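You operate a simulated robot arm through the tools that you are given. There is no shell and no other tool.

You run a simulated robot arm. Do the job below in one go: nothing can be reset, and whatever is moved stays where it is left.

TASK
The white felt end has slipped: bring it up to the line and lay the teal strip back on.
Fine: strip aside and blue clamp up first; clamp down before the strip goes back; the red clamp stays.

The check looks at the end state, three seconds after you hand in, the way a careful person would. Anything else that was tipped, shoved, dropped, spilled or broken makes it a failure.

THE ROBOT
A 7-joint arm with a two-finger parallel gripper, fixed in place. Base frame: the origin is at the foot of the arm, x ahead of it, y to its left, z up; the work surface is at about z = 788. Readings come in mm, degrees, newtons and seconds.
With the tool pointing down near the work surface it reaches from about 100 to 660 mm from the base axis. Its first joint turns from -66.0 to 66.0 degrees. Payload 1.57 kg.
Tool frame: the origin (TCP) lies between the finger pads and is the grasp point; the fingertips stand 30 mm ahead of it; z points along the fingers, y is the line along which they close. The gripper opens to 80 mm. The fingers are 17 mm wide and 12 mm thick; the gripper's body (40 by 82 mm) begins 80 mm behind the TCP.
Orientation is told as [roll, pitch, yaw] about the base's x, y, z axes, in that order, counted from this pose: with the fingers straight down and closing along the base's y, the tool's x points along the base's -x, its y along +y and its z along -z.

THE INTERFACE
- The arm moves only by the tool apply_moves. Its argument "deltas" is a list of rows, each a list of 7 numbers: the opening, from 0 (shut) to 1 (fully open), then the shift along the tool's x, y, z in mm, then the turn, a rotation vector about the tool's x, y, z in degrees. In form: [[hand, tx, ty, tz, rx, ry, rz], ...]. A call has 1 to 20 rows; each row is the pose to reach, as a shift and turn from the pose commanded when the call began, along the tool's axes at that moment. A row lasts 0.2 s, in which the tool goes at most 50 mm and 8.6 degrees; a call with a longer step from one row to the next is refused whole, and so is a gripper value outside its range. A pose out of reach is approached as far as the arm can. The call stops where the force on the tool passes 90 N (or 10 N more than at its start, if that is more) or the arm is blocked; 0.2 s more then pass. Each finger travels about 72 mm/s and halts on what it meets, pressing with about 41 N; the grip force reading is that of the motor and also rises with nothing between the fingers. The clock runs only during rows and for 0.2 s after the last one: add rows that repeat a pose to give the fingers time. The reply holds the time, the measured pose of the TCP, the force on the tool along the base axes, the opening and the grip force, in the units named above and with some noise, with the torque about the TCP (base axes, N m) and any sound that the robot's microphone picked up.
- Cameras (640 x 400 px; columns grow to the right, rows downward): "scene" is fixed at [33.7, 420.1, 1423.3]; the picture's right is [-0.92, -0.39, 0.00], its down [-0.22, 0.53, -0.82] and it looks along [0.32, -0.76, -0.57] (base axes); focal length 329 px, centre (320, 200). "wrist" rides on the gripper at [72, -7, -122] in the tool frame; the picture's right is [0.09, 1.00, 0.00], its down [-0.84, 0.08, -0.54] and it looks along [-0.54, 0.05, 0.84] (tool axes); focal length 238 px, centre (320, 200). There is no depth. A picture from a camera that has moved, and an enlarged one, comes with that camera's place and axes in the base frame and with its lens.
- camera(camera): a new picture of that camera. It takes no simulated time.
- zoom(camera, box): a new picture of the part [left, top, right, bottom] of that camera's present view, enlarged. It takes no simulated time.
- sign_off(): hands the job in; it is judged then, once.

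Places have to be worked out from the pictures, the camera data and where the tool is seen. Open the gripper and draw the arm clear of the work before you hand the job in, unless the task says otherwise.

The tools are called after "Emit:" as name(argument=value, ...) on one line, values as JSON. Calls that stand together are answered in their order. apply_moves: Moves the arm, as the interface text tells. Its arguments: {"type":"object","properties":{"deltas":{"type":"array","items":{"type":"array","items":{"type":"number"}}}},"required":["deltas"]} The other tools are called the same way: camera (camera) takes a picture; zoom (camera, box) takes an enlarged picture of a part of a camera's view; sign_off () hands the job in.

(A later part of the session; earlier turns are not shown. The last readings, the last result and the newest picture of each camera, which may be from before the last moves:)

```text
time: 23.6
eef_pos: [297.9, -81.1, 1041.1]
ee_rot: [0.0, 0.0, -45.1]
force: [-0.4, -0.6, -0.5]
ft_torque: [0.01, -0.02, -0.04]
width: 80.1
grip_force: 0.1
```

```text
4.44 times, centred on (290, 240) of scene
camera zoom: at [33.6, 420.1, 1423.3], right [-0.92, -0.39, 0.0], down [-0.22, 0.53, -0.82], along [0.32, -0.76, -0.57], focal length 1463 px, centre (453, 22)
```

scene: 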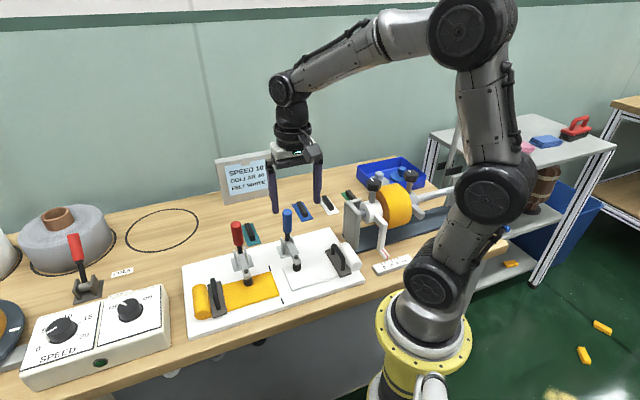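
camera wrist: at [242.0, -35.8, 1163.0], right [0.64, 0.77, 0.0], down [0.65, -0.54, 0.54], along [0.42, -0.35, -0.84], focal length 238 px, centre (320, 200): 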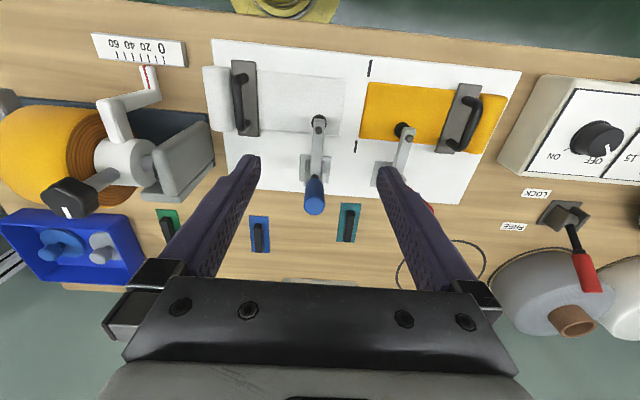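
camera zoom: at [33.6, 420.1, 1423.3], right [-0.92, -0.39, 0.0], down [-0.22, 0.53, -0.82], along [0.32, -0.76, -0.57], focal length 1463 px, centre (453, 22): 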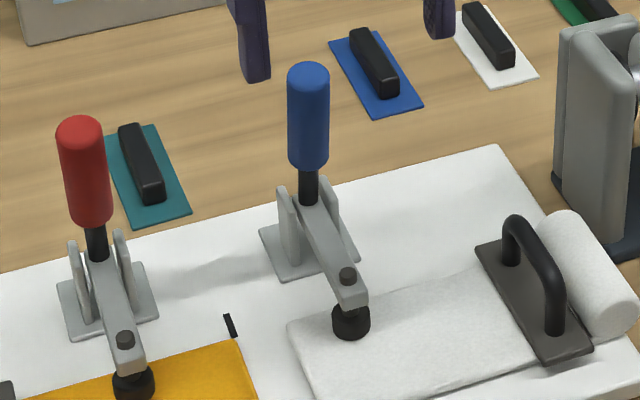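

Blue handle: top at about L=152.5, W=340, z=949, leaning slightly toward the felt, hinge near W=360, z=835. I move above it and lower the open fingers around the handle, closing direction along the hinge axis.

Emit:
apply_moves(deltas=[[0.8, -38, 0, 0, 0, 0, 0], [0.6, -76.5, 0, 0, 0, 0, 0], [0.6, -76.5, 0, 0, 0, 0, 0], [0.6, -76.5, 0, 20, 0, 0, 0], [0.6, -76.5, 0, 40, 0, 0, 0], [0.6, -76.5, 0, 50, 0, 0, 0], [0.6, -76.5, 0, 50, 0, 0, 0]])

Emit:
camera(camera="wrist")

Emit:
zoom(camera="scene", box=[240, 180, 340, 280])

```text
time: 25.2
eef_pos: [351.7, -136.3, 990.6]
ee_rot: [0.1, 0.1, -45.1]
force: [-0.2, 0.6, 0.2]
ft_torque: [0.01, -0.02, -0.01]
width: 47.7
grip_force: 0.0
```

```text
taken
camera wrist: at [296.3, -90.8, 1111.9], right [0.64, 0.77, 0.0], down [0.65, -0.54, 0.54], along [0.42, -0.35, -0.84], focal length 238 px, centre (320, 200)
```

wrist: 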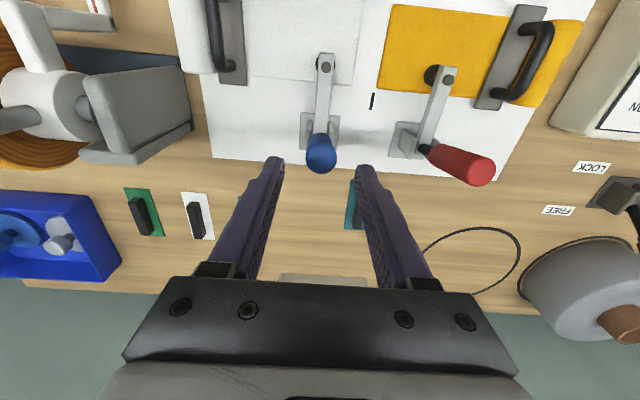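

```text
4.00 times, centred on (290, 230) of scene
camera zoom: at [33.7, 420.1, 1423.3], right [-0.92, -0.39, 0.0], down [-0.22, 0.53, -0.82], along [0.32, -0.76, -0.57], focal length 1317 px, centre (440, 80)
```

zoom: 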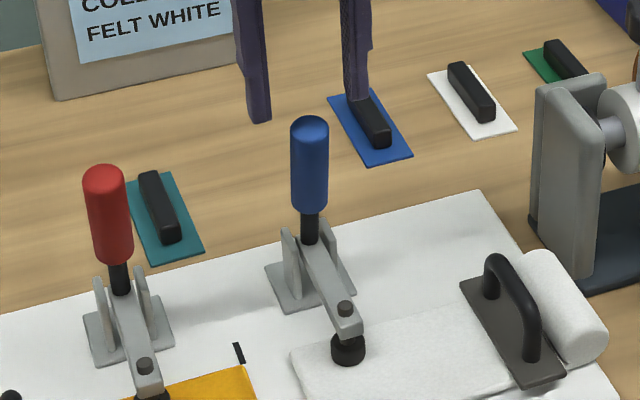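

Handle top is between the fingers in the picture (L≈152, W≈341, matching the TCP). I lower around it to TCP z≈918.

Emit:
apply_moves(deltas=[[0.6, 0, 0, 15, 0, 0, 0], [0.6, 0, 0, 30, 0, 0, 0], [0.6, 0, 0, 45, 0, 0, 0], [0.6, 0, 0, 60, 0, 0, 0], [0.6, 0, 0, 72, 0, 0, 0], [0.6, 0, 0, 72, 0, 0, 0]])

Emit:
zoom(camera="scene", box=[240, 180, 340, 280])

Emit:
camera(camera="wrist")

```text
time: 26.6
eef_pos: [353.3, -136.9, 917.4]
ee_rot: [-0.1, 0.0, -45.1]
force: [-0.4, -0.8, 0.8]
ft_torque: [-0.02, 0.0, 0.02]
width: 48.0
grip_force: 0.1
```

```text
4.00 times, centred on (290, 230) of scene
camera zoom: at [33.7, 420.1, 1423.3], right [-0.92, -0.39, 0.0], down [-0.22, 0.53, -0.82], along [0.32, -0.76, -0.57], focal length 1317 px, centre (440, 80)
```

zoom: 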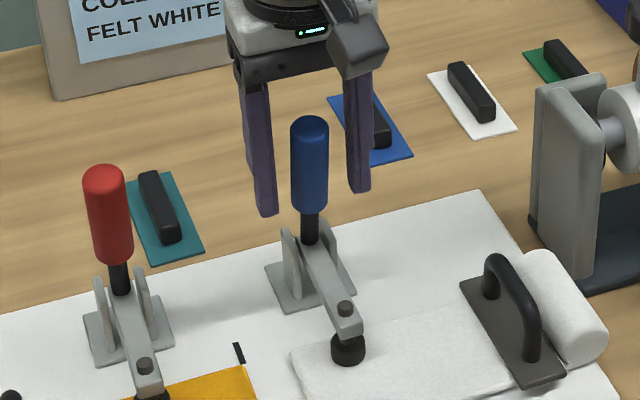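

```text
taken
camera wrist: at [297.5, -91.2, 1039.0], right [0.64, 0.77, 0.0], down [0.65, -0.54, 0.54], along [0.42, -0.35, -0.84], focal length 238 px, centre (320, 200)
```

wrist: 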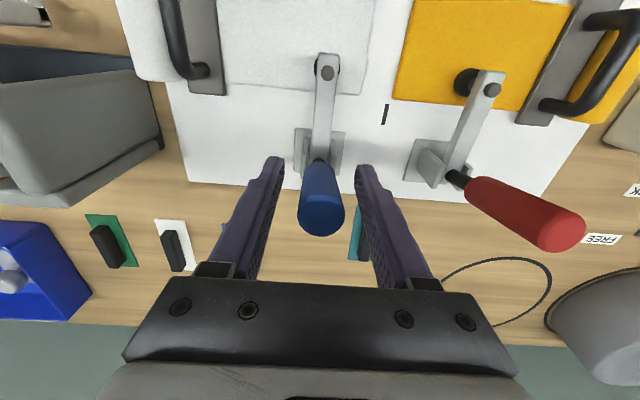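

The fingers straddle the blue handle at mid-height. I close on it.

Emit:
apply_moves(deltas=[[0.4, 0, 0, 0, 0, 0, 0], [0.2, 0, 0, 0, 0, 0, 0], [0.1, 0, 0, 0, 0, 0, 0], [0, 0, 0, 0, 0, 0, 0], [0, 0, 0, 0, 0, 0, 0]])

Emit:
zoom(camera="scene", box=[240, 180, 340, 280])

```text
time: 27.8
eef_pos: [353.4, -137.1, 918.1]
ee_rot: [0.0, -0.1, -45.2]
force: [2.7, 3.4, -4.6]
ft_torque: [0.24, -0.57, 0.11]
width: 23.8
grip_force: 36.3
```

```text
4.00 times, centred on (290, 230) of scene
camera zoom: at [33.8, 420.2, 1423.3], right [-0.92, -0.39, 0.0], down [-0.22, 0.53, -0.82], along [0.32, -0.76, -0.57], focal length 1317 px, centre (440, 80)
```

zoom: 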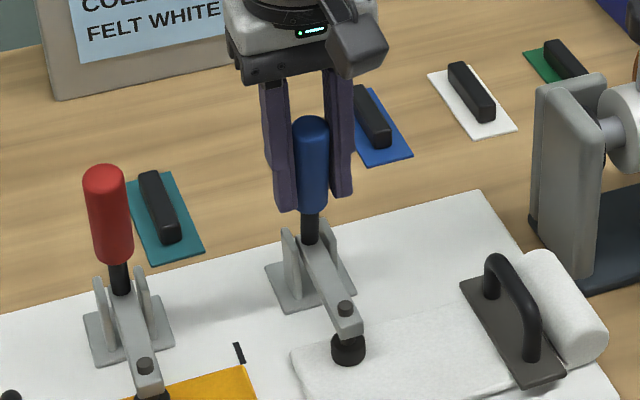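

Held (24 mm wide). I begin swinging the handle away from the felt along an arc about the hinge, first 12° to see how it responds.

Emit:
apply_moves(deltas=[[0, -4.4, 0, -0.6, 0, 0, 0], [0, -8.7, 0, -1, 0, 0, 0], [0, -13.1, 0, -1.1, 0, 0, 0], [0, -17.5, 0, -1, 0, 0, 0], [0, -17.5, 0, -1, 0, 0, 0]])

Emit:
zoom(camera="scene", box=[240, 180, 340, 280])

```text
time: 29.0
eef_pos: [363.7, -147.2, 918.5]
ee_rot: [0.0, 0.5, -45.4]
force: [-5.3, 30.6, -4.2]
ft_torque: [1.57, 0.09, 0.25]
width: 23.8
grip_force: 35.5
```

```text
4.00 times, centred on (290, 230) of scene
camera zoom: at [33.6, 420.8, 1423.1], right [-0.92, -0.39, 0.0], down [-0.22, 0.53, -0.82], along [0.32, -0.76, -0.57], focal length 1317 px, centre (440, 80)
```

zoom: 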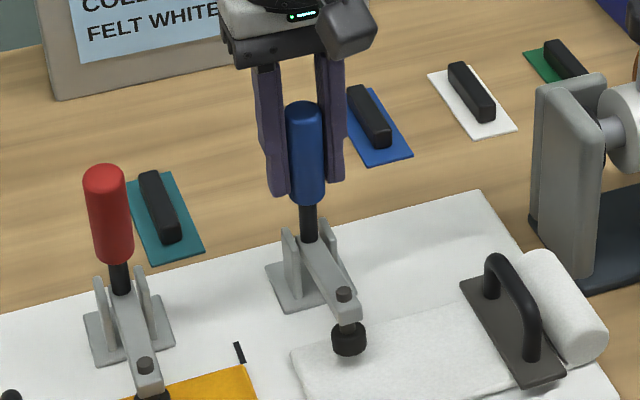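

The arm is lifting off the felt with moderate resistance (~25 N). I continue the arc to about 36°.

Emit:
apply_moves(deltas=[[0, -4.4, 0, 0.4, 0, 0, 0], [0, -8.8, 0, 0.9, 0, 0, 0], [0, -13.1, 0, 1.7, 0, 0, 0], [0, -17.4, 0, 2.7, 0, 0, 0], [0, -21.6, 0, 4, 0, 0, 0], [0, -25.8, 0, 5.4, 0, 0, 0], [0, -29.8, 0, 7.1, 0, 0, 0], [0, -33.8, 0, 8.9, 0, 0, 0], [0, -33.8, 0, 8.9, 0, 0, 0]])

Emit:
zoom(camera="scene", box=[240, 180, 340, 280])

Emit:
camera(camera="wrist")

```text
time: 31.0
eef_pos: [389.2, -173.7, 913.9]
ee_rot: [0.2, -0.4, -45.1]
force: [0.5, 8.3, 19.4]
ft_torque: [0.34, 1.19, 0.07]
width: 24.0
grip_force: 36.4
```

```text
4.00 times, centred on (290, 230) of scene
camera zoom: at [33.5, 420.4, 1423.3], right [-0.92, -0.39, 0.0], down [-0.22, 0.53, -0.82], along [0.32, -0.76, -0.57], focal length 1317 px, centre (440, 80)
```

zoom: 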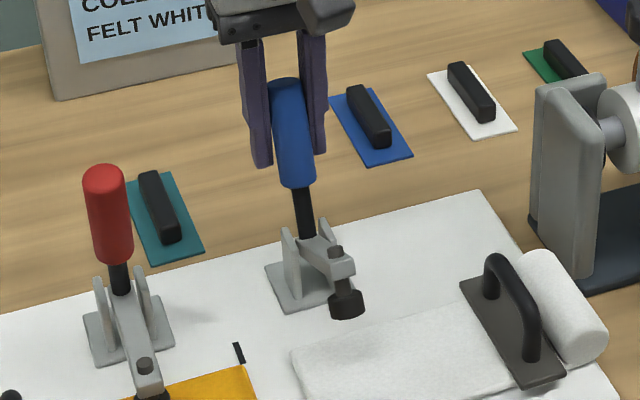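

```text
taken
camera wrist: at [334.4, -127.8, 1034.3], right [0.64, 0.77, 0.0], down [0.64, -0.54, 0.55], along [0.42, -0.35, -0.84], focal length 238 px, centre (320, 200)
```

wrist: 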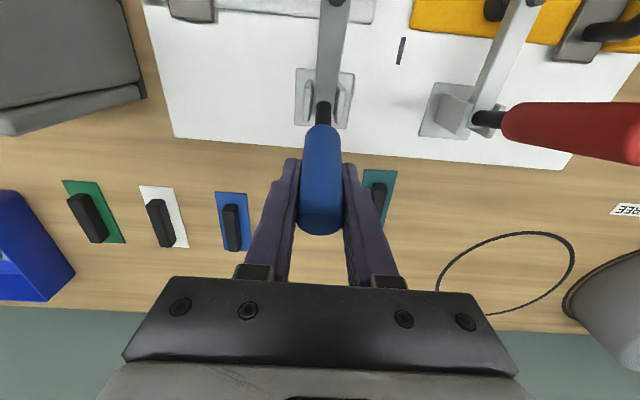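

The clamp arm is up about 36°. The vertical reaction suggests the hinge is a little further back than I assumed (W≈366), so I correct the arc and continue to about 60°.

Emit:
apply_moves(deltas=[[0, -3.7, 0, -2, 0, 0, 0], [0, -7.4, 0, -1.3, 0, 0, 0], [0, -11.2, 0, 1, 0, 0, 0], [0, -14.9, 0, 3.2, 0, 0, 0], [0, -18.5, 0, 5.8, 0, 0, 0], [0, -22, 0, 8.5, 0, 0, 0], [0, -22, 0, 8.5, 0, 0, 0]])

Emit:
zoom(camera="scene", box=[240, 180, 340, 280])

```text
time: 32.6
eef_pos: [404.5, -187.8, 902.3]
ee_rot: [0.1, -0.2, -45.1]
force: [8.4, 15.0, 10.7]
ft_torque: [0.14, 1.12, 0.19]
width: 23.8
grip_force: 36.0
```

```text
4.00 times, centred on (290, 230) of scene
camera zoom: at [33.8, 420.5, 1423.2], right [-0.92, -0.39, 0.0], down [-0.22, 0.53, -0.82], along [0.32, -0.76, -0.57], focal length 1317 px, centre (440, 80)
```

zoom: 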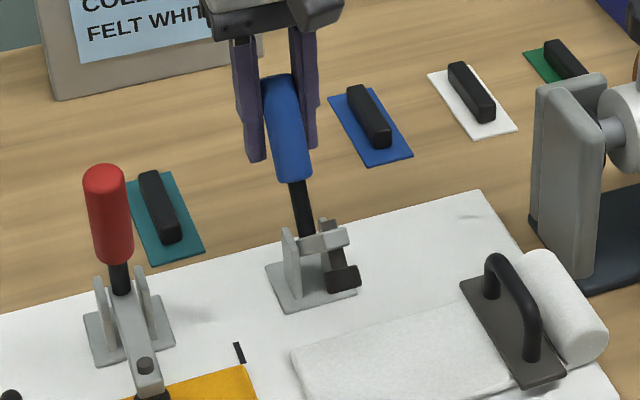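

Opening well. I continue to about 70° and watch for the end stop.

Emit:
apply_moves(deltas=[[0, -3.2, 0, 3, 0, 0, 0], [0, -6.4, 0, 6, 0, 0, 0], [0, -9.3, 0, 9.2, 0, 0, 0], [0, -12.2, 0, 12.7, 0, 0, 0], [0, -14.8, 0, 16.2, 0, 0, 0], [0, -17.3, 0, 19.9, 0, 0, 0], [0, -17.3, 0, 19.9, 0, 0, 0]])

Emit:
zoom(camera="scene", box=[240, 180, 340, 280])

Emit:
camera(camera="wrist")

```text
time: 34.2
eef_pos: [419.0, -201.5, 884.6]
ee_rot: [0.2, -0.5, -45.2]
force: [17.2, -3.6, 22.3]
ft_torque: [0.44, 1.14, 0.25]
width: 23.6
grip_force: 36.0
```

```text
4.00 times, centred on (290, 230) of scene
camera zoom: at [33.8, 420.1, 1423.3], right [-0.92, -0.39, 0.0], down [-0.22, 0.53, -0.82], along [0.32, -0.76, -0.57], focal length 1317 px, centre (440, 80)
```

zoom: 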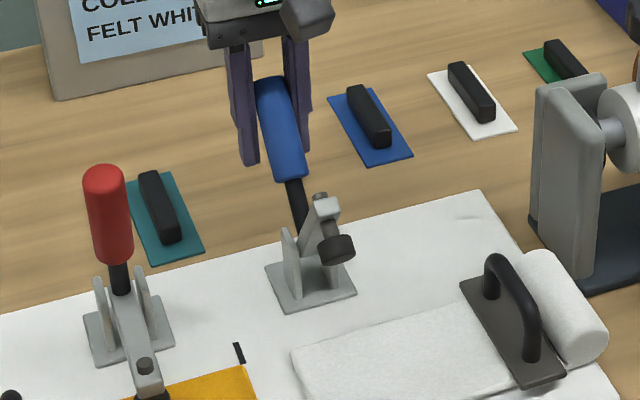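

```text
taken
camera wrist: at [362.0, -155.5, 1006.5], right [0.64, 0.77, 0.0], down [0.64, -0.54, 0.55], along [0.42, -0.35, -0.84], focal length 238 px, centre (320, 200)
```

wrist: 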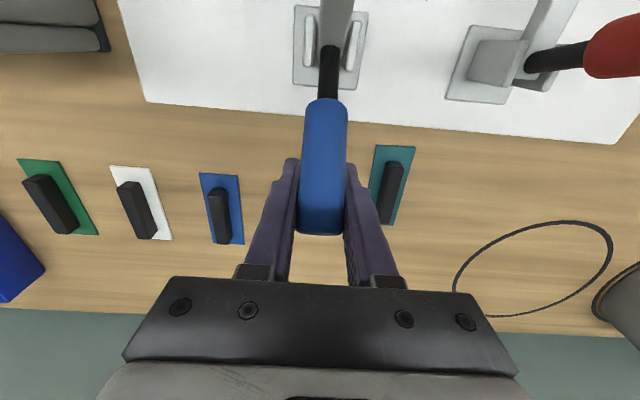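

Arm is about 65° up. I push a little further to reach the open rest position if there is one.

Emit:
apply_moves(deltas=[[0, -2.2, 0, 3.7, 0, 0, 0], [0, -4.2, 0, 7.6, 0, 0, 0], [0, -5.9, 0, 11.5, 0, 0, 0], [0, -5.9, 0, 11.5, 0, 0, 0]])

Emit:
zoom(camera="scene", box=[240, 180, 340, 280])

```text
time: 35.2
eef_pos: [422.3, -205.8, 876.3]
ee_rot: [0.2, -0.5, -45.1]
force: [-8.3, 4.8, 44.5]
ft_torque: [-0.19, 0.19, 0.38]
width: 23.9
grip_force: 35.9
```

```text
4.00 times, centred on (290, 230) of scene
camera zoom: at [32.8, 420.5, 1423.2], right [-0.92, -0.39, 0.0], down [-0.22, 0.53, -0.82], along [0.32, -0.76, -0.57], focal length 1317 px, centre (440, 80)
```

zoom: 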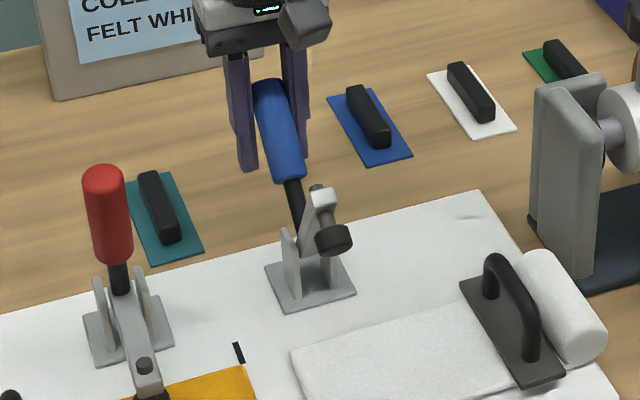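

Force rose to 45 N, so this is the open stop. I relieve the pressure, open the fingers and check that the clamp stays open.

Emit:
apply_moves(deltas=[[0, 0.5, 0, -3, 0, 0, 0], [0, 1, 0, -6, 0, 0, 0], [0.2, 1, 0, -6, 0, 0, 0], [0.4, 1, 0, -6, 0, 0, 0], [0.6, 1, 0, -6, 0, 0, 0], [0.6, 1, 0, -6, 0, 0, 0]])

Emit:
zoom(camera="scene", box=[240, 180, 340, 280])

Emit:
camera(camera="wrist")

```text
time: 36.6
eef_pos: [419.6, -203.6, 878.1]
ee_rot: [0.0, 0.2, -45.1]
force: [0.5, 0.0, -0.3]
ft_torque: [0.03, 0.0, -0.01]
width: 47.9
grip_force: 0.1
```

```text
4.00 times, centred on (290, 230) of scene
camera zoom: at [33.7, 420.1, 1423.3], right [-0.92, -0.39, 0.0], down [-0.22, 0.53, -0.82], along [0.32, -0.76, -0.57], focal length 1317 px, centre (440, 80)
```

zoom: 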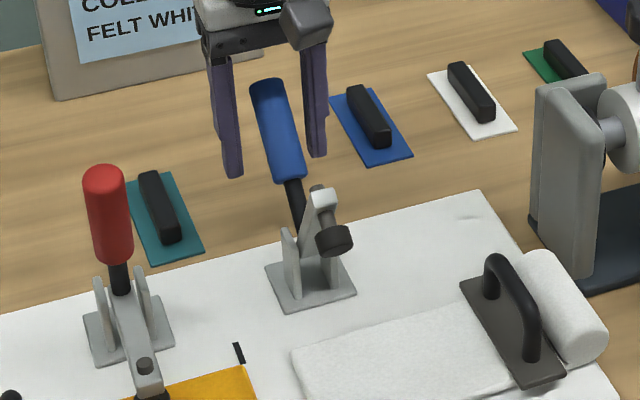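

```text
taken
camera wrist: at [364.4, -157.9, 998.9], right [0.64, 0.77, 0.0], down [0.65, -0.54, 0.54], along [0.42, -0.35, -0.84], focal length 238 px, centre (320, 200)
```

wrist: 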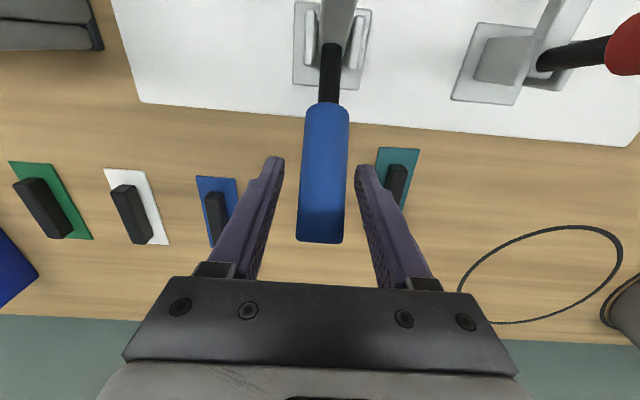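

The clamp stays open by itself. I rise straight up and travel to a viewpoint in front of the white felt's gray handle plate.

Emit:
apply_moves(deltas=[[0.6, 0, 0, -40, 0, 0, 0], [0.6, 0, 0, -85, 0, 0, 0], [0.6, 0, 0, -130, 0, 0, 0], [0.7, 10, 0, -173, 0, 0, 0], [0.8, 55, 0, -173, 0, 0, 0], [0.9, 103, 0, -173, 0, 0, 0], [1, 150, 0, -173, 0, 0, 0], [1, 197, -5, -170, 0, 0, 0], [1, 230, -35, -155, 0, 0, 0], [1, 241, -70, -130, 0, 0, 0], [1, 241, -93, -110, 0, 0, 0], [1, 241, -93, -110, 0, 0, 0]])

Emit:
camera(camera="wrist")

Emit:
camera(camera="scene")

```text
time: 39.2
eef_pos: [182.7, -98.7, 988.3]
ee_rot: [0.0, 0.0, -45.1]
force: [0.7, -0.7, 0.5]
ft_torque: [0.0, 0.01, 0.03]
width: 80.0
grip_force: 0.1
```

```text
taken
camera wrist: at [127.9, -54.4, 1110.1], right [0.64, 0.77, 0.0], down [0.65, -0.54, 0.54], along [0.42, -0.35, -0.84], focal length 238 px, centre (320, 200)
```

wrist: 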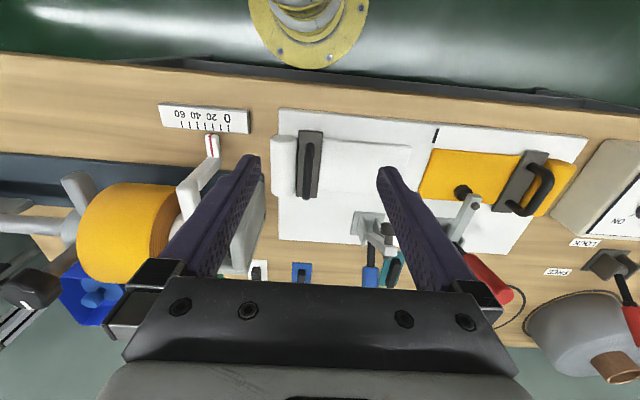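

```text
taken
```

scene: 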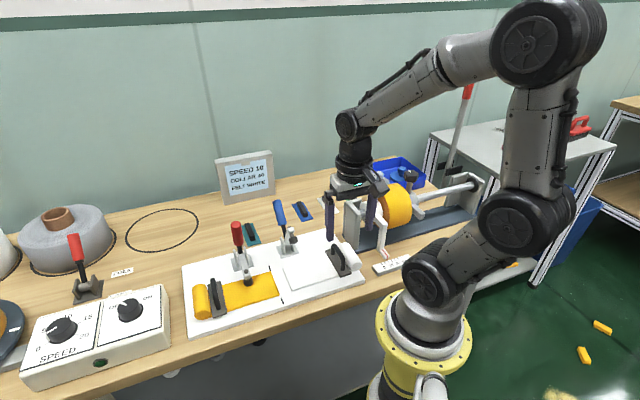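

Good viewpoint. I zoom on the white felt, its handle and roll in both views.

Emit:
zoom(camera="wrist", box=[260, 100, 450, 230])

Emit:
zoom(camera="wrist", box=[265, 120, 335, 210])

Emit:
zoom(camera="scene", box=[305, 225, 375, 295])

```text
3.08 times, centred on (355, 165) of wrist
camera zoom: at [127.9, -54.4, 1110.1], right [0.64, 0.77, 0.0], down [0.65, -0.54, 0.54], along [0.42, -0.35, -0.84], focal length 733 px, centre (212, 308)
```

zoom: 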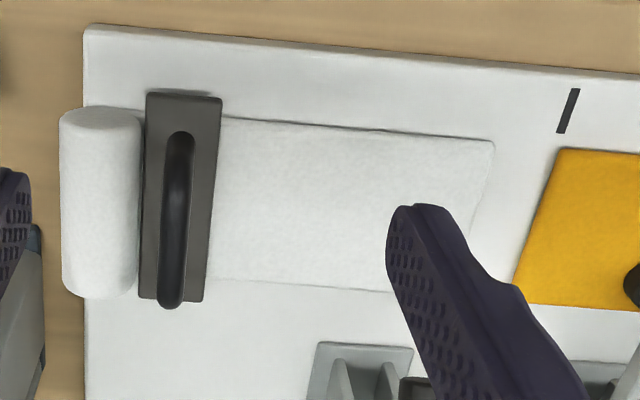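

```text
4.44 times, centred on (300, 165) of wrist
camera zoom: at [127.9, -54.4, 1110.1], right [0.64, 0.77, 0.0], down [0.65, -0.54, 0.54], along [0.42, -0.35, -0.84], focal length 1059 px, centre (409, 356)
```

zoom: 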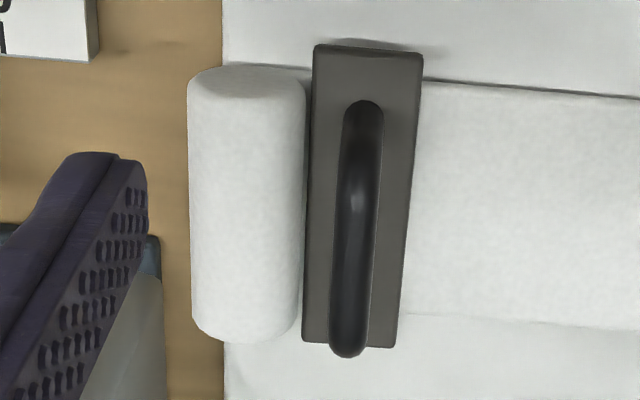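

```text
5.71 times, centred on (340, 260) of scene
camera zoom: at [33.7, 420.1, 1423.3], right [-0.92, -0.39, 0.0], down [-0.22, 0.53, -0.82], along [0.32, -0.76, -0.57], focal length 1881 px, centre (206, -143)
```

zoom: 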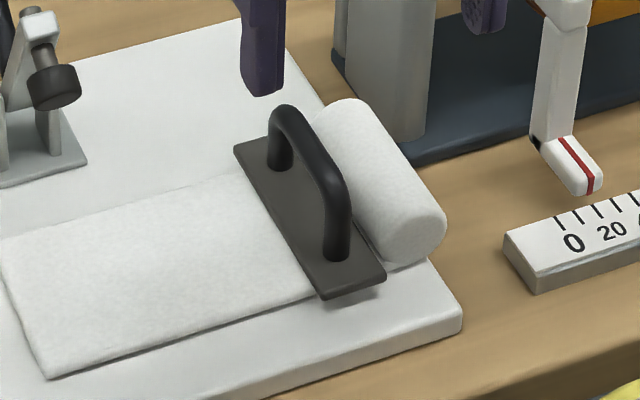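

White handle bar: L≈48.7, centred at W≈262, top at z≈855; the roll next to it reaches only z≈834, so I will grip just the top of the bar. I move above it with a 28 mm opening.

Emit:
apply_moves(deltas=[[0.7, -31, -5, 0, 0, 0, 0], [0.35, -61, -10.2, 0, 0, 0, 0], [0.35, -61, -10.2, 30, 0, 0, 0], [0.35, -61, -10.2, 60, 0, 0, 0], [0.35, -61, -10.2, 80, 0, 0, 0], [0.35, -61, -10.2, 80, 0, 0, 0]])

Emit:
camera(camera="wrist")

Emit:
zoom(camera="scene", box=[300, 205, 380, 295])

```text
time: 40.6
eef_pos: [221.9, -148.8, 906.9]
ee_rot: [0.0, 0.0, -45.1]
force: [-0.3, -0.1, -0.4]
ft_torque: [0.0, 0.01, 0.03]
width: 27.9
grip_force: 0.0
```

```text
taken
camera wrist: at [166.1, -103.0, 1029.3], right [0.64, 0.77, 0.0], down [0.65, -0.54, 0.54], along [0.42, -0.35, -0.84], focal length 238 px, centre (320, 200)
```

wrist: 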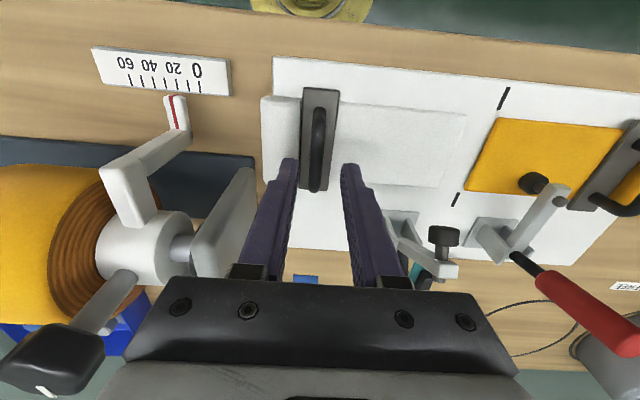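

```text
4.44 times, centred on (340, 250) of scene
camera zoom: at [33.7, 420.1, 1423.3], right [-0.92, -0.39, 0.0], down [-0.22, 0.53, -0.82], along [0.32, -0.76, -0.57], focal length 1463 px, centre (231, -22)
```

zoom: 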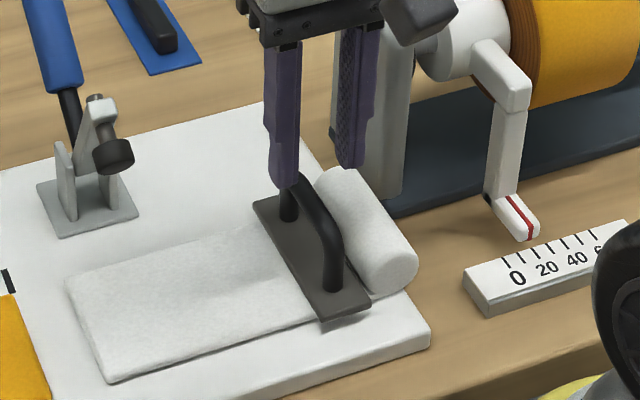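

I check bar alignment between the fingers in close-up before descending.

Emit:
zoom(camera="wrist", box=[250, 75, 380, 215])

```text
2.86 times, centred on (315, 145) of wrist
camera zoom: at [166.1, -103.0, 1029.3], right [0.64, 0.77, 0.0], down [0.65, -0.54, 0.54], along [0.42, -0.35, -0.84], focal length 681 px, centre (334, 357)
```

zoom: 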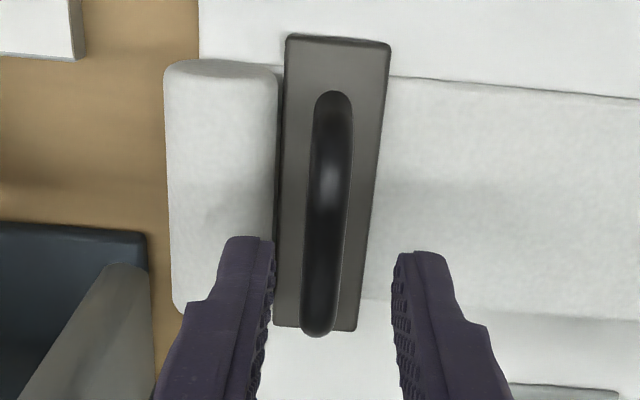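

Bar is at L≈48.6; the tool needs a 3 mm shift. I correct and lower partway (TCP z≈876), then look.

Emit:
apply_moves(deltas=[[0.35, 0, -2.9, 0, 0, 0, 0], [0.35, 0, -2.9, 15, 0, 0, 0], [0.35, 0, -2.9, 31, 0, 0, 0], [0.35, 0, -2.9, 31, 0, 0, 0]])

Emit:
zoom(camera="wrist", box=[250, 75, 380, 215])

Emit:
zoom(camera="scene", box=[320, 215, 380, 285])

```text
time: 41.6
eef_pos: [217.2, -151.0, 877.8]
ee_rot: [0.0, 0.0, -45.1]
force: [0.7, -0.8, 0.1]
ft_torque: [-0.01, -0.01, 0.04]
width: 28.0
grip_force: 0.0
```

```text
2.86 times, centred on (315, 145) of wrist
camera zoom: at [162.3, -105.9, 998.4], right [0.64, 0.77, 0.0], down [0.65, -0.54, 0.54], along [0.42, -0.35, -0.84], focal length 681 px, centre (334, 357)
```

zoom: 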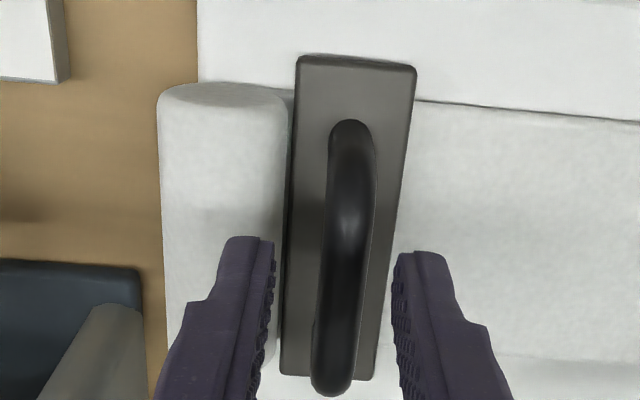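

```text
5.71 times, centred on (350, 250) of scene
camera zoom: at [33.7, 420.1, 1423.3], right [-0.92, -0.39, 0.0], down [-0.22, 0.53, -0.82], along [0.32, -0.76, -0.57], focal length 1881 px, centre (149, -86)
```

zoom: 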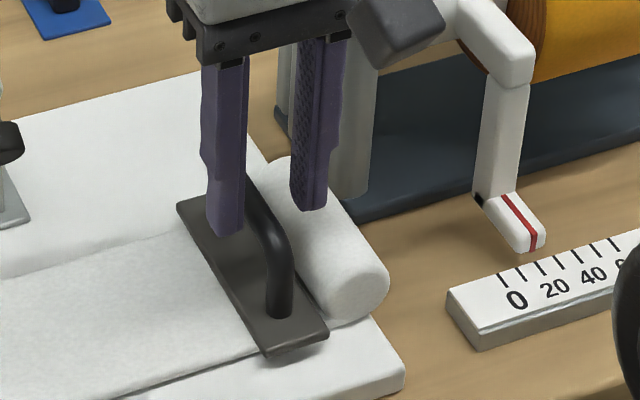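

Bar is within the fingers, about 1.6 mm off-centre. I recentre and lower 7 mm so the tips reach just below the bar.

Emit:
apply_moves(deltas=[[0.35, 0, 1.5, 0, 0, 0, 0], [0.35, 0, 1.5, 3.5, 0, 0, 0], [0.35, 0, 1.5, 7, 0, 0, 0], [0.35, 0, 1.5, 7, 0, 0, 0]])

Emit:
zoom(camera="wrist", box=[250, 75, 380, 215])

Emit:
zoom(camera="scene", box=[320, 215, 380, 285])

```text
time: 42.6
eef_pos: [218.5, -151.3, 869.4]
ee_rot: [0.0, 0.0, -45.1]
force: [0.0, 0.5, -0.2]
ft_torque: [0.01, 0.0, 0.02]
width: 28.2
grip_force: 0.0
```

```text
2.86 times, centred on (315, 145) of wrist
camera zoom: at [163.2, -105.0, 990.7], right [0.64, 0.77, 0.0], down [0.65, -0.54, 0.54], along [0.42, -0.35, -0.84], focal length 681 px, centre (334, 357)
```

zoom: 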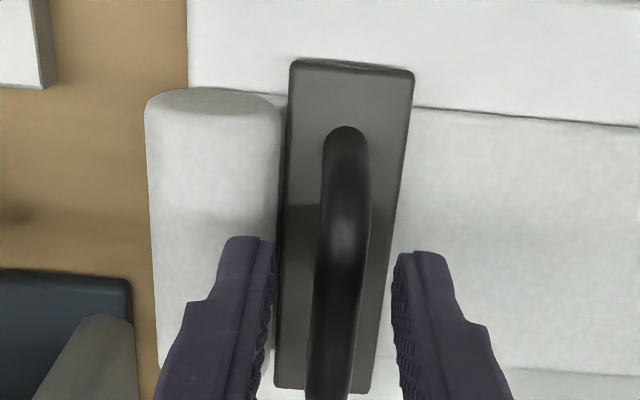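

```text
5.71 times, centred on (350, 250) of scene
camera zoom: at [33.7, 420.1, 1423.3], right [-0.92, -0.39, 0.0], down [-0.22, 0.53, -0.82], along [0.32, -0.76, -0.57], focal length 1881 px, centre (149, -86)
```

zoom: 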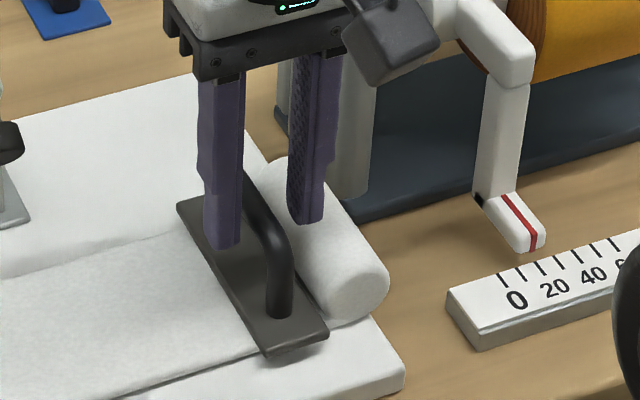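

No contact with the roll, and the bar sits between the tips. I close on the bar.

Emit:
apply_moves(deltas=[[0.2, 0, 0, 0, 0, 0, 0], [0.1, 0, 0, 0, 0, 0, 0], [0, 0, 0, 0, 0, 0, 0], [0, 0, 0, 0, 0, 0, 0]])

Emit:
zoom(camera="scene", box=[250, 215, 380, 305])

Emit:
camera(camera="wrist")

```text
time: 43.6
eef_pos: [217.4, -151.3, 868.4]
ee_rot: [0.0, 0.0, -45.1]
force: [-0.3, -1.6, -2.6]
ft_torque: [-0.08, -0.04, 0.06]
width: 11.7
grip_force: 28.9
```

```text
4.44 times, centred on (315, 260) of scene
camera zoom: at [33.7, 420.0, 1423.4], right [-0.92, -0.39, 0.0], down [-0.22, 0.53, -0.82], along [0.32, -0.76, -0.57], focal length 1463 px, centre (342, -67)
```

zoom: 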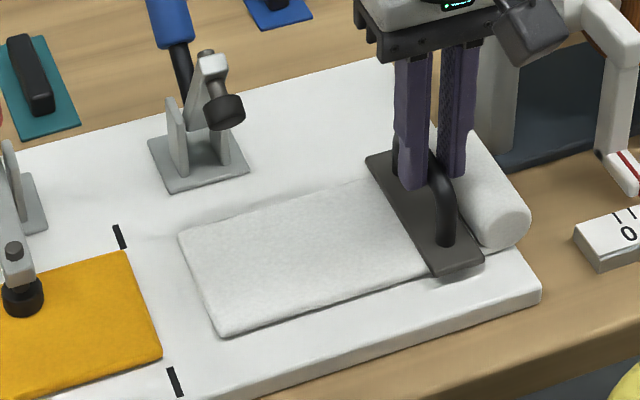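

```text
taken
camera wrist: at [163.2, -105.0, 990.7], right [0.64, 0.77, 0.0], down [0.65, -0.54, 0.54], along [0.42, -0.35, -0.84], focal length 238 px, centre (320, 200)
```

wrist: 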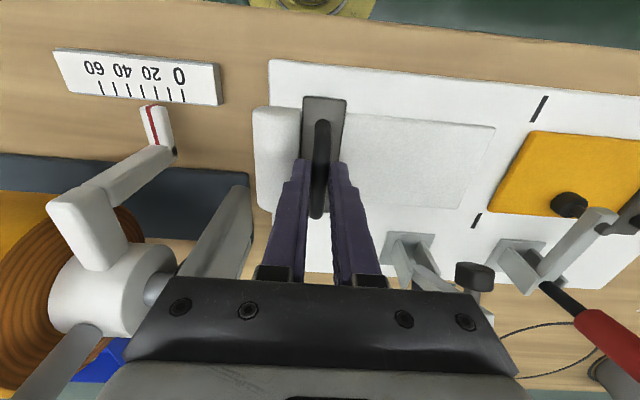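

Bar held (11.7 mm). I slide the felt toward the line, 12 mm first, and check that felt, roll and plate move together.

Emit:
apply_moves(deltas=[[0, 0, 3, 0, 0, 0, 0], [0, 0, 6, 0, 0, 0, 0], [0, 0, 9, 0, 0, 0, 0], [0, 0, 12, 0, 0, 0, 0], [0, 0, 12, 0, 0, 0, 0]])

Emit:
zoom(camera="scene", box=[250, 215, 380, 305])

Emit:
zoom(camera="wrist", box=[320, 80, 640, 280])

```text
time: 44.8
eef_pos: [226.7, -142.6, 869.3]
ee_rot: [0.1, -0.1, -45.2]
force: [2.4, -2.3, -4.5]
ft_torque: [0.0, 0.01, 0.07]
width: 11.8
grip_force: 29.1
```

```text
4.44 times, centred on (315, 260) of scene
camera zoom: at [33.7, 420.0, 1423.4], right [-0.92, -0.39, 0.0], down [-0.22, 0.53, -0.82], along [0.32, -0.76, -0.57], focal length 1463 px, centre (342, -67)
```

zoom: 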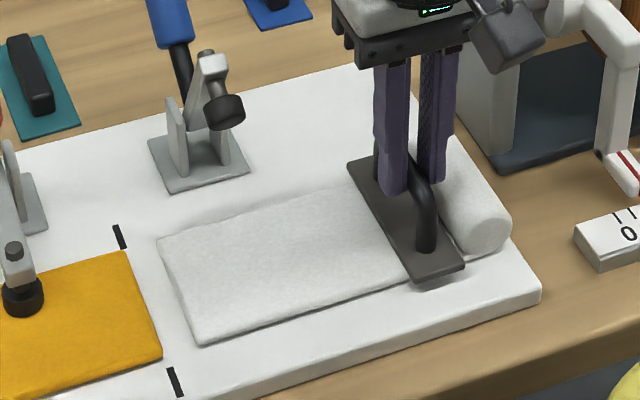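

```text
2.00 times, centred on (480, 180) of wrist
camera zoom: at [171.8, -96.3, 990.7], right [0.64, 0.77, 0.0], down [0.65, -0.54, 0.54], along [0.42, -0.35, -0.84], focal length 477 px, centre (0, 240)
```

zoom: 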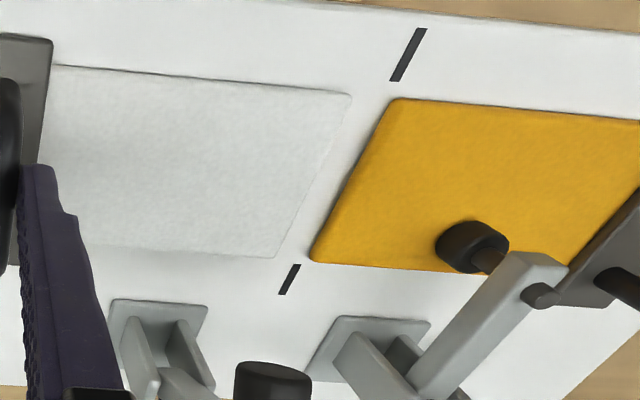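

Everything moves as one piece and the gap shrank from about 29 mm to about 17 mm. I continue 12 mm and then measure closely.

Emit:
apply_moves(deltas=[[0, 0, 3, 0, 0, 0, 0], [0, 0, 6, 0, 0, 0, 0], [0, 0, 9, 0, 0, 0, 0], [0, 0, 12, 0, 0, 0, 0], [0, 0, 12, 0, 0, 0, 0]])

Emit:
zoom(camera="scene", box=[260, 255, 320, 310])

Emit:
zoom(camera="wrist", box=[400, 80, 560, 240])

```text
time: 46.0
eef_pos: [235.6, -134.0, 870.1]
ee_rot: [0.0, 0.1, -45.1]
force: [1.6, -4.0, -10.2]
ft_torque: [0.01, 0.06, 0.1]
width: 11.7
grip_force: 29.2
```

```text
7.27 times, centred on (290, 282) of scene
camera zoom: at [33.8, 419.9, 1423.4], right [-0.92, -0.39, 0.0], down [-0.22, 0.53, -0.82], along [0.32, -0.76, -0.57], focal length 2394 px, centre (538, -400)
```

zoom: 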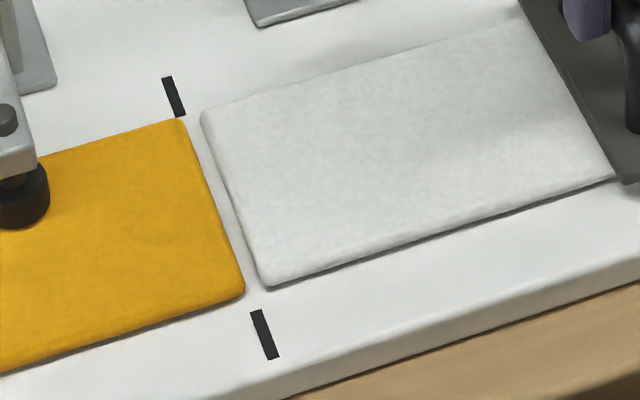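

```text
2.50 times, centred on (480, 160) of wrist
camera zoom: at [180.6, -87.7, 990.8], right [0.64, 0.77, 0.0], down [0.65, -0.54, 0.54], along [0.42, -0.35, -0.84], focal length 596 px, centre (-80, 300)
```

zoom: 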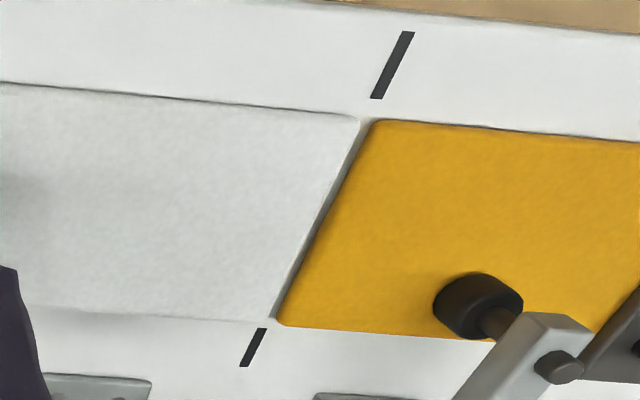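

Remaining distance of the white end to the line is about 4 mm. I slide 3.5 mm and re-measure.

Emit:
apply_moves(deltas=[[0, 0, 1.2, 0, 0, 0, 0], [0, 0, 2.4, 0, 0, 0, 0], [0, 0, 3.5, 0, 0, 0, 0], [0, 0, 3.5, 0, 0, 0, 0]])

Emit:
zoom(camera="scene", box=[270, 258, 310, 303])

Emit:
zoom(camera="wrist", box=[400, 80, 520, 230])

```text
time: 47.0
eef_pos: [239.2, -131.3, 868.6]
ee_rot: [0.0, 0.1, -45.1]
force: [-2.6, 0.6, -4.7]
ft_torque: [-0.28, -0.28, 0.07]
width: 11.8
grip_force: 28.3
```

```text
8.89 times, centred on (290, 280) of scene
camera zoom: at [33.6, 420.1, 1423.3], right [-0.92, -0.39, 0.0], down [-0.22, 0.53, -0.82], along [0.32, -0.76, -0.57], focal length 2926 px, centre (587, -516)
```

zoom: 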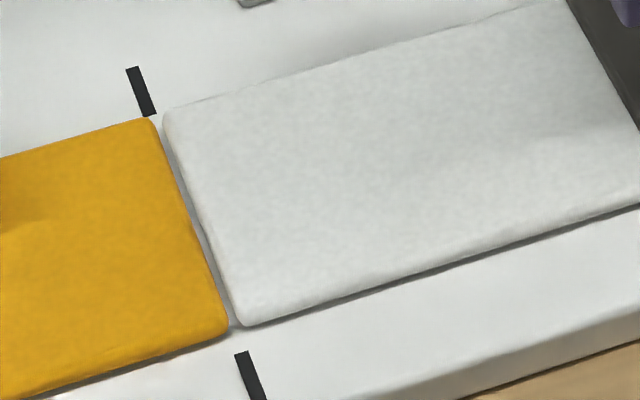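

```text
2.67 times, centred on (460, 155) of wrist
camera zoom: at [182.9, -85.6, 990.9], right [0.64, 0.77, 0.0], down [0.65, -0.54, 0.54], along [0.42, -0.35, -0.84], focal length 636 px, centre (-53, 320)
```

zoom: 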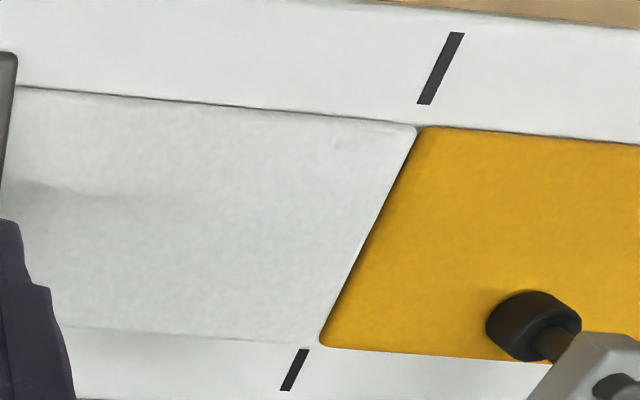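

Gap to amber is down to about 2 mm with the line running through its middle. I nudge 1 mm more to bring the white end onto the line, then check again.

Emit:
apply_moves(deltas=[[0, 0, 0.5, 0, 0, 0, 0], [0, 0, 1, 0, 0, 0, 0], [0, 0, 1, 0, 0, 0, 0]])

Emit:
zoom(camera="scene", box=[270, 258, 310, 303])

Emit:
zoom(camera="wrist", box=[400, 80, 520, 230])

```text
time: 47.8
eef_pos: [237.5, -130.8, 867.8]
ee_rot: [0.0, 0.1, -45.1]
force: [-8.0, -1.7, 3.6]
ft_torque: [-0.03, 0.2, 0.06]
width: 11.5
grip_force: 29.1
```

```text
8.89 times, centred on (290, 280) of scene
camera zoom: at [33.4, 420.0, 1423.4], right [-0.92, -0.39, 0.0], down [-0.22, 0.53, -0.82], along [0.32, -0.76, -0.57], focal length 2926 px, centre (587, -516)
```

zoom: 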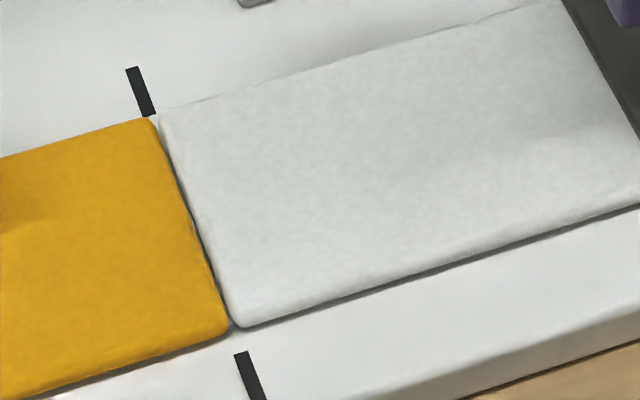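

```text
2.67 times, centred on (460, 155) of wrist
camera zoom: at [183.7, -84.9, 990.9], right [0.64, 0.77, 0.0], down [0.65, -0.54, 0.54], along [0.41, -0.35, -0.84], focal length 636 px, centre (-53, 320)
```

zoom: 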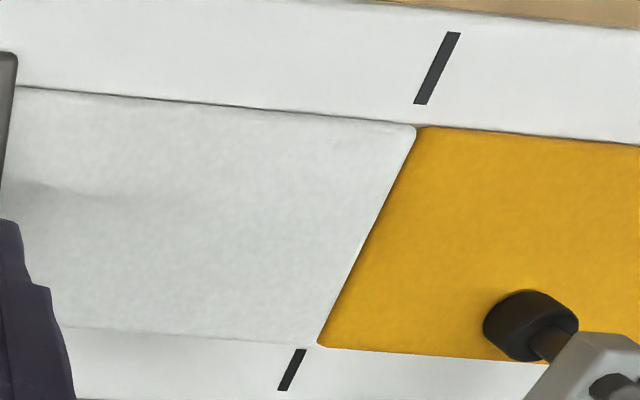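

White end is now at the line, edge to edge with amber, amber unmoved. I release the bar and rise straight up.

Emit:
apply_moves(deltas=[[0.1, 0, 0, 0, 0, 0, 0], [0.25, 0, 0, 0, 0, 0, 0], [0.35, 0, 0, 0, 0, 0, 0], [0.35, 0, 0, 0, 0, 0, 0], [0.35, 0, 0, -15, 0, 0, 0], [0.35, 0, 0, -50, 0, 0, 0], [0.35, 0, 0, -95, 0, 0, 0], [0.35, 0, 0, -140, 0, 0, 0], [0.35, 0, 0, -180, 0, 0, 0], [0.35, 0, 0, -180, 0, 0, 0]])

Emit:
zoom(camera="scene", box=[270, 258, 310, 303])

Emit:
camera(camera="wrist")

Emit:
camera(camera="scene")

```text
time: 50.0
eef_pos: [239.1, -131.1, 1050.7]
ee_rot: [-0.1, -0.1, -45.1]
force: [-0.4, -1.0, -0.1]
ft_torque: [0.02, -0.02, -0.01]
width: 28.2
grip_force: 0.1
```

```text
8.89 times, centred on (290, 280) of scene
camera zoom: at [33.7, 420.1, 1423.3], right [-0.92, -0.39, 0.0], down [-0.22, 0.53, -0.82], along [0.32, -0.76, -0.57], focal length 2926 px, centre (587, -516)
```

zoom: 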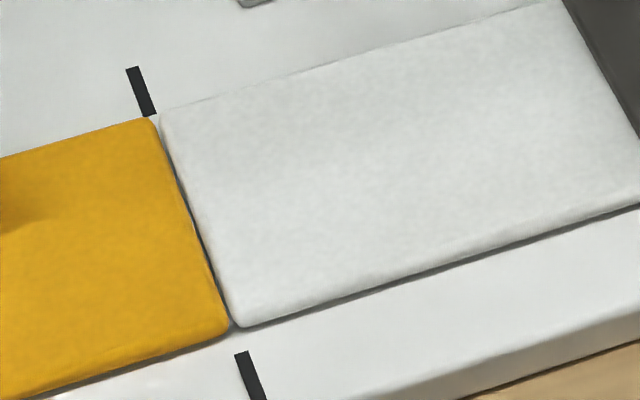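

```text
taken
camera wrist: at [183.1, -84.9, 1172.1], right [0.64, 0.77, 0.0], down [0.65, -0.54, 0.54], along [0.42, -0.35, -0.84], focal length 238 px, centre (320, 200)
```

wrist: 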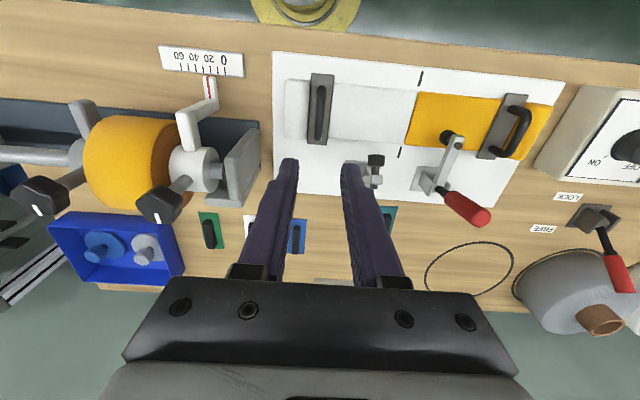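

```text
taken
```

scene: 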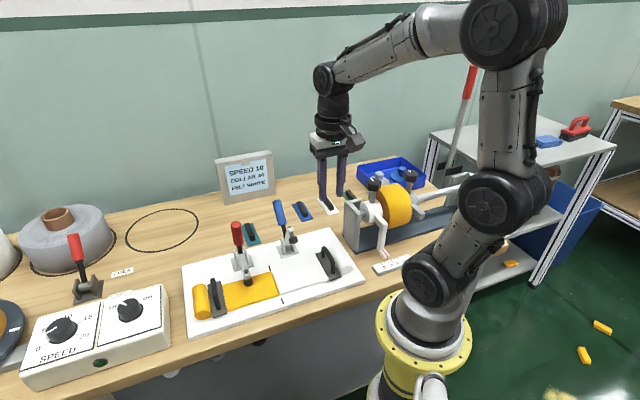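

The white end stayed at the line. Now I go back to the open blue handle, high over everything first.

Emit:
apply_moves(deltas=[[0.6, -36, 15, 0, 0, 0, 0], [0.6, -72, 31, 0, 0, 0, 0], [0.6, -108, 46, 0, 0, 0, 0], [0.6, -144, 61, 0, 0, 0, 0], [0.6, -180, 76.5, 0, 0, 0, 0], [0.6, -180, 76.5, 40, 0, 0, 0], [0.6, -180, 76.5, 80, 0, 0, 0], [0.6, -180, 76.5, 100, 0, 0, 0], [0.6, -180, 76.5, 100, 0, 0, 0]])

Emit:
camera(camera="wrist")

Emit:
zoom(camera="scene", box=[230, 160, 330, 270])

```text
time: 52.0
eef_pos: [420.2, -204.5, 946.2]
ee_rot: [0.0, 0.0, -45.1]
force: [0.5, 0.0, -0.7]
ft_torque: [0.03, -0.02, 0.02]
width: 47.8
grip_force: 0.0
```

```text
taken
camera wrist: at [365.6, -158.5, 1068.4], right [0.64, 0.77, 0.0], down [0.65, -0.54, 0.54], along [0.42, -0.35, -0.84], focal length 238 px, centre (320, 200)
```

wrist: 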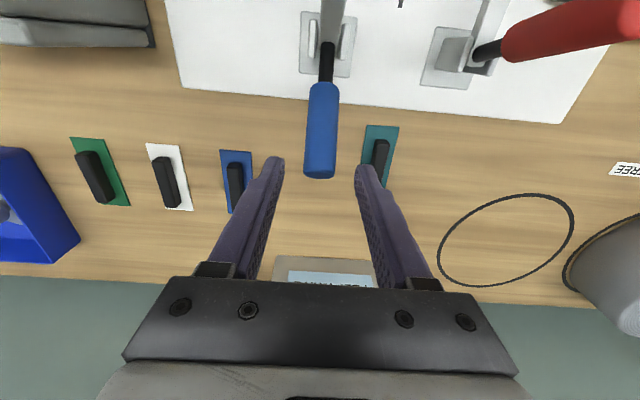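

```text
3.64 times, centred on (280, 215) of scene
camera zoom: at [33.7, 420.1, 1423.3], right [-0.92, -0.39, 0.0], down [-0.22, 0.53, -0.82], along [0.32, -0.76, -0.57], focal length 1197 px, centre (466, 146)
```

zoom: 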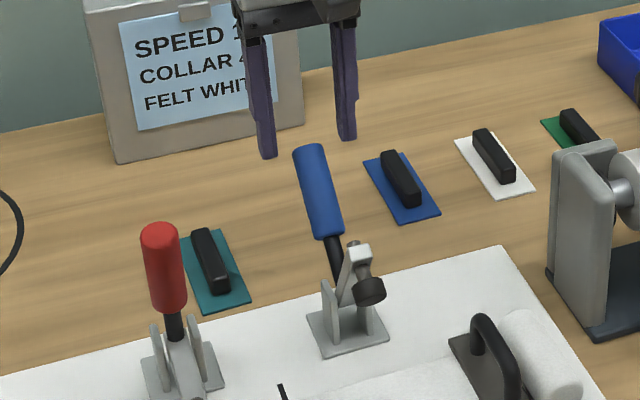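

Handle end is at W≈455. I shift slightly toward its middle and lower the open fingers around it to z≈873.

Emit:
apply_moves(deltas=[[0.6, 8.6, -0.3, 10, 0, 0, 0], [0.6, 8.6, -0.3, 30, 0, 0, 0], [0.6, 8.6, -0.3, 50, 0, 0, 0], [0.6, 8.6, -0.3, 65, 0, 0, 0], [0.6, 8.6, -0.3, 73, 0, 0, 0], [0.6, 8.6, -0.3, 73, 0, 0, 0]])

Emit:
camera(camera="wrist")

Emit:
zoom(camera="scene", box=[230, 170, 330, 280])

```text
time: 53.4
eef_pos: [413.4, -197.5, 876.1]
ee_rot: [0.1, 0.0, -45.0]
force: [0.6, 0.6, -0.2]
ft_torque: [-0.01, -0.01, 0.0]
width: 47.9
grip_force: 0.2
```

```text
taken
camera wrist: at [359.4, -152.3, 998.0], right [0.64, 0.77, 0.0], down [0.65, -0.54, 0.54], along [0.42, -0.35, -0.84], focal length 238 px, centre (320, 200)
```

wrist: 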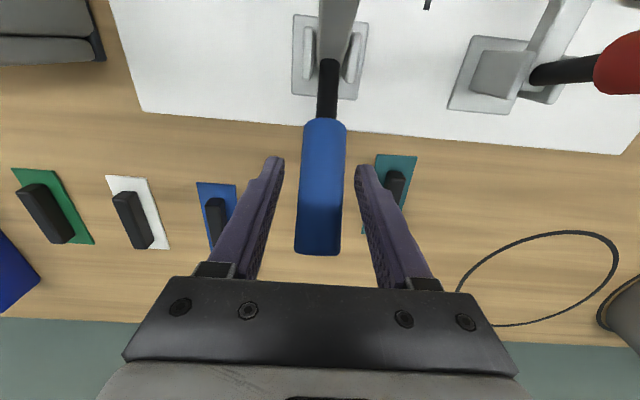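

```text
3.64 times, centred on (280, 225) of scene
camera zoom: at [33.7, 420.1, 1423.3], right [-0.92, -0.39, 0.0], down [-0.22, 0.53, -0.82], along [0.32, -0.76, -0.57], focal length 1197 px, centre (466, 109)
```

zoom: 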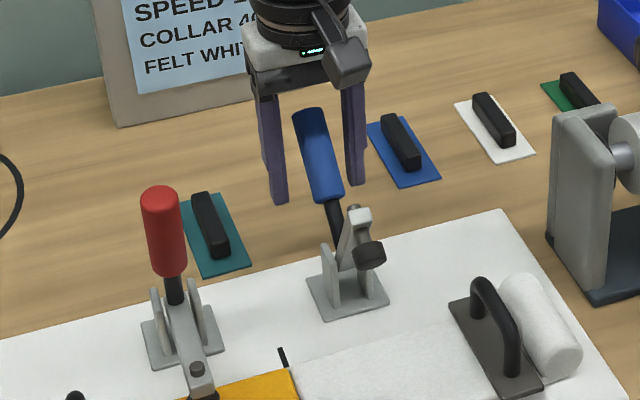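

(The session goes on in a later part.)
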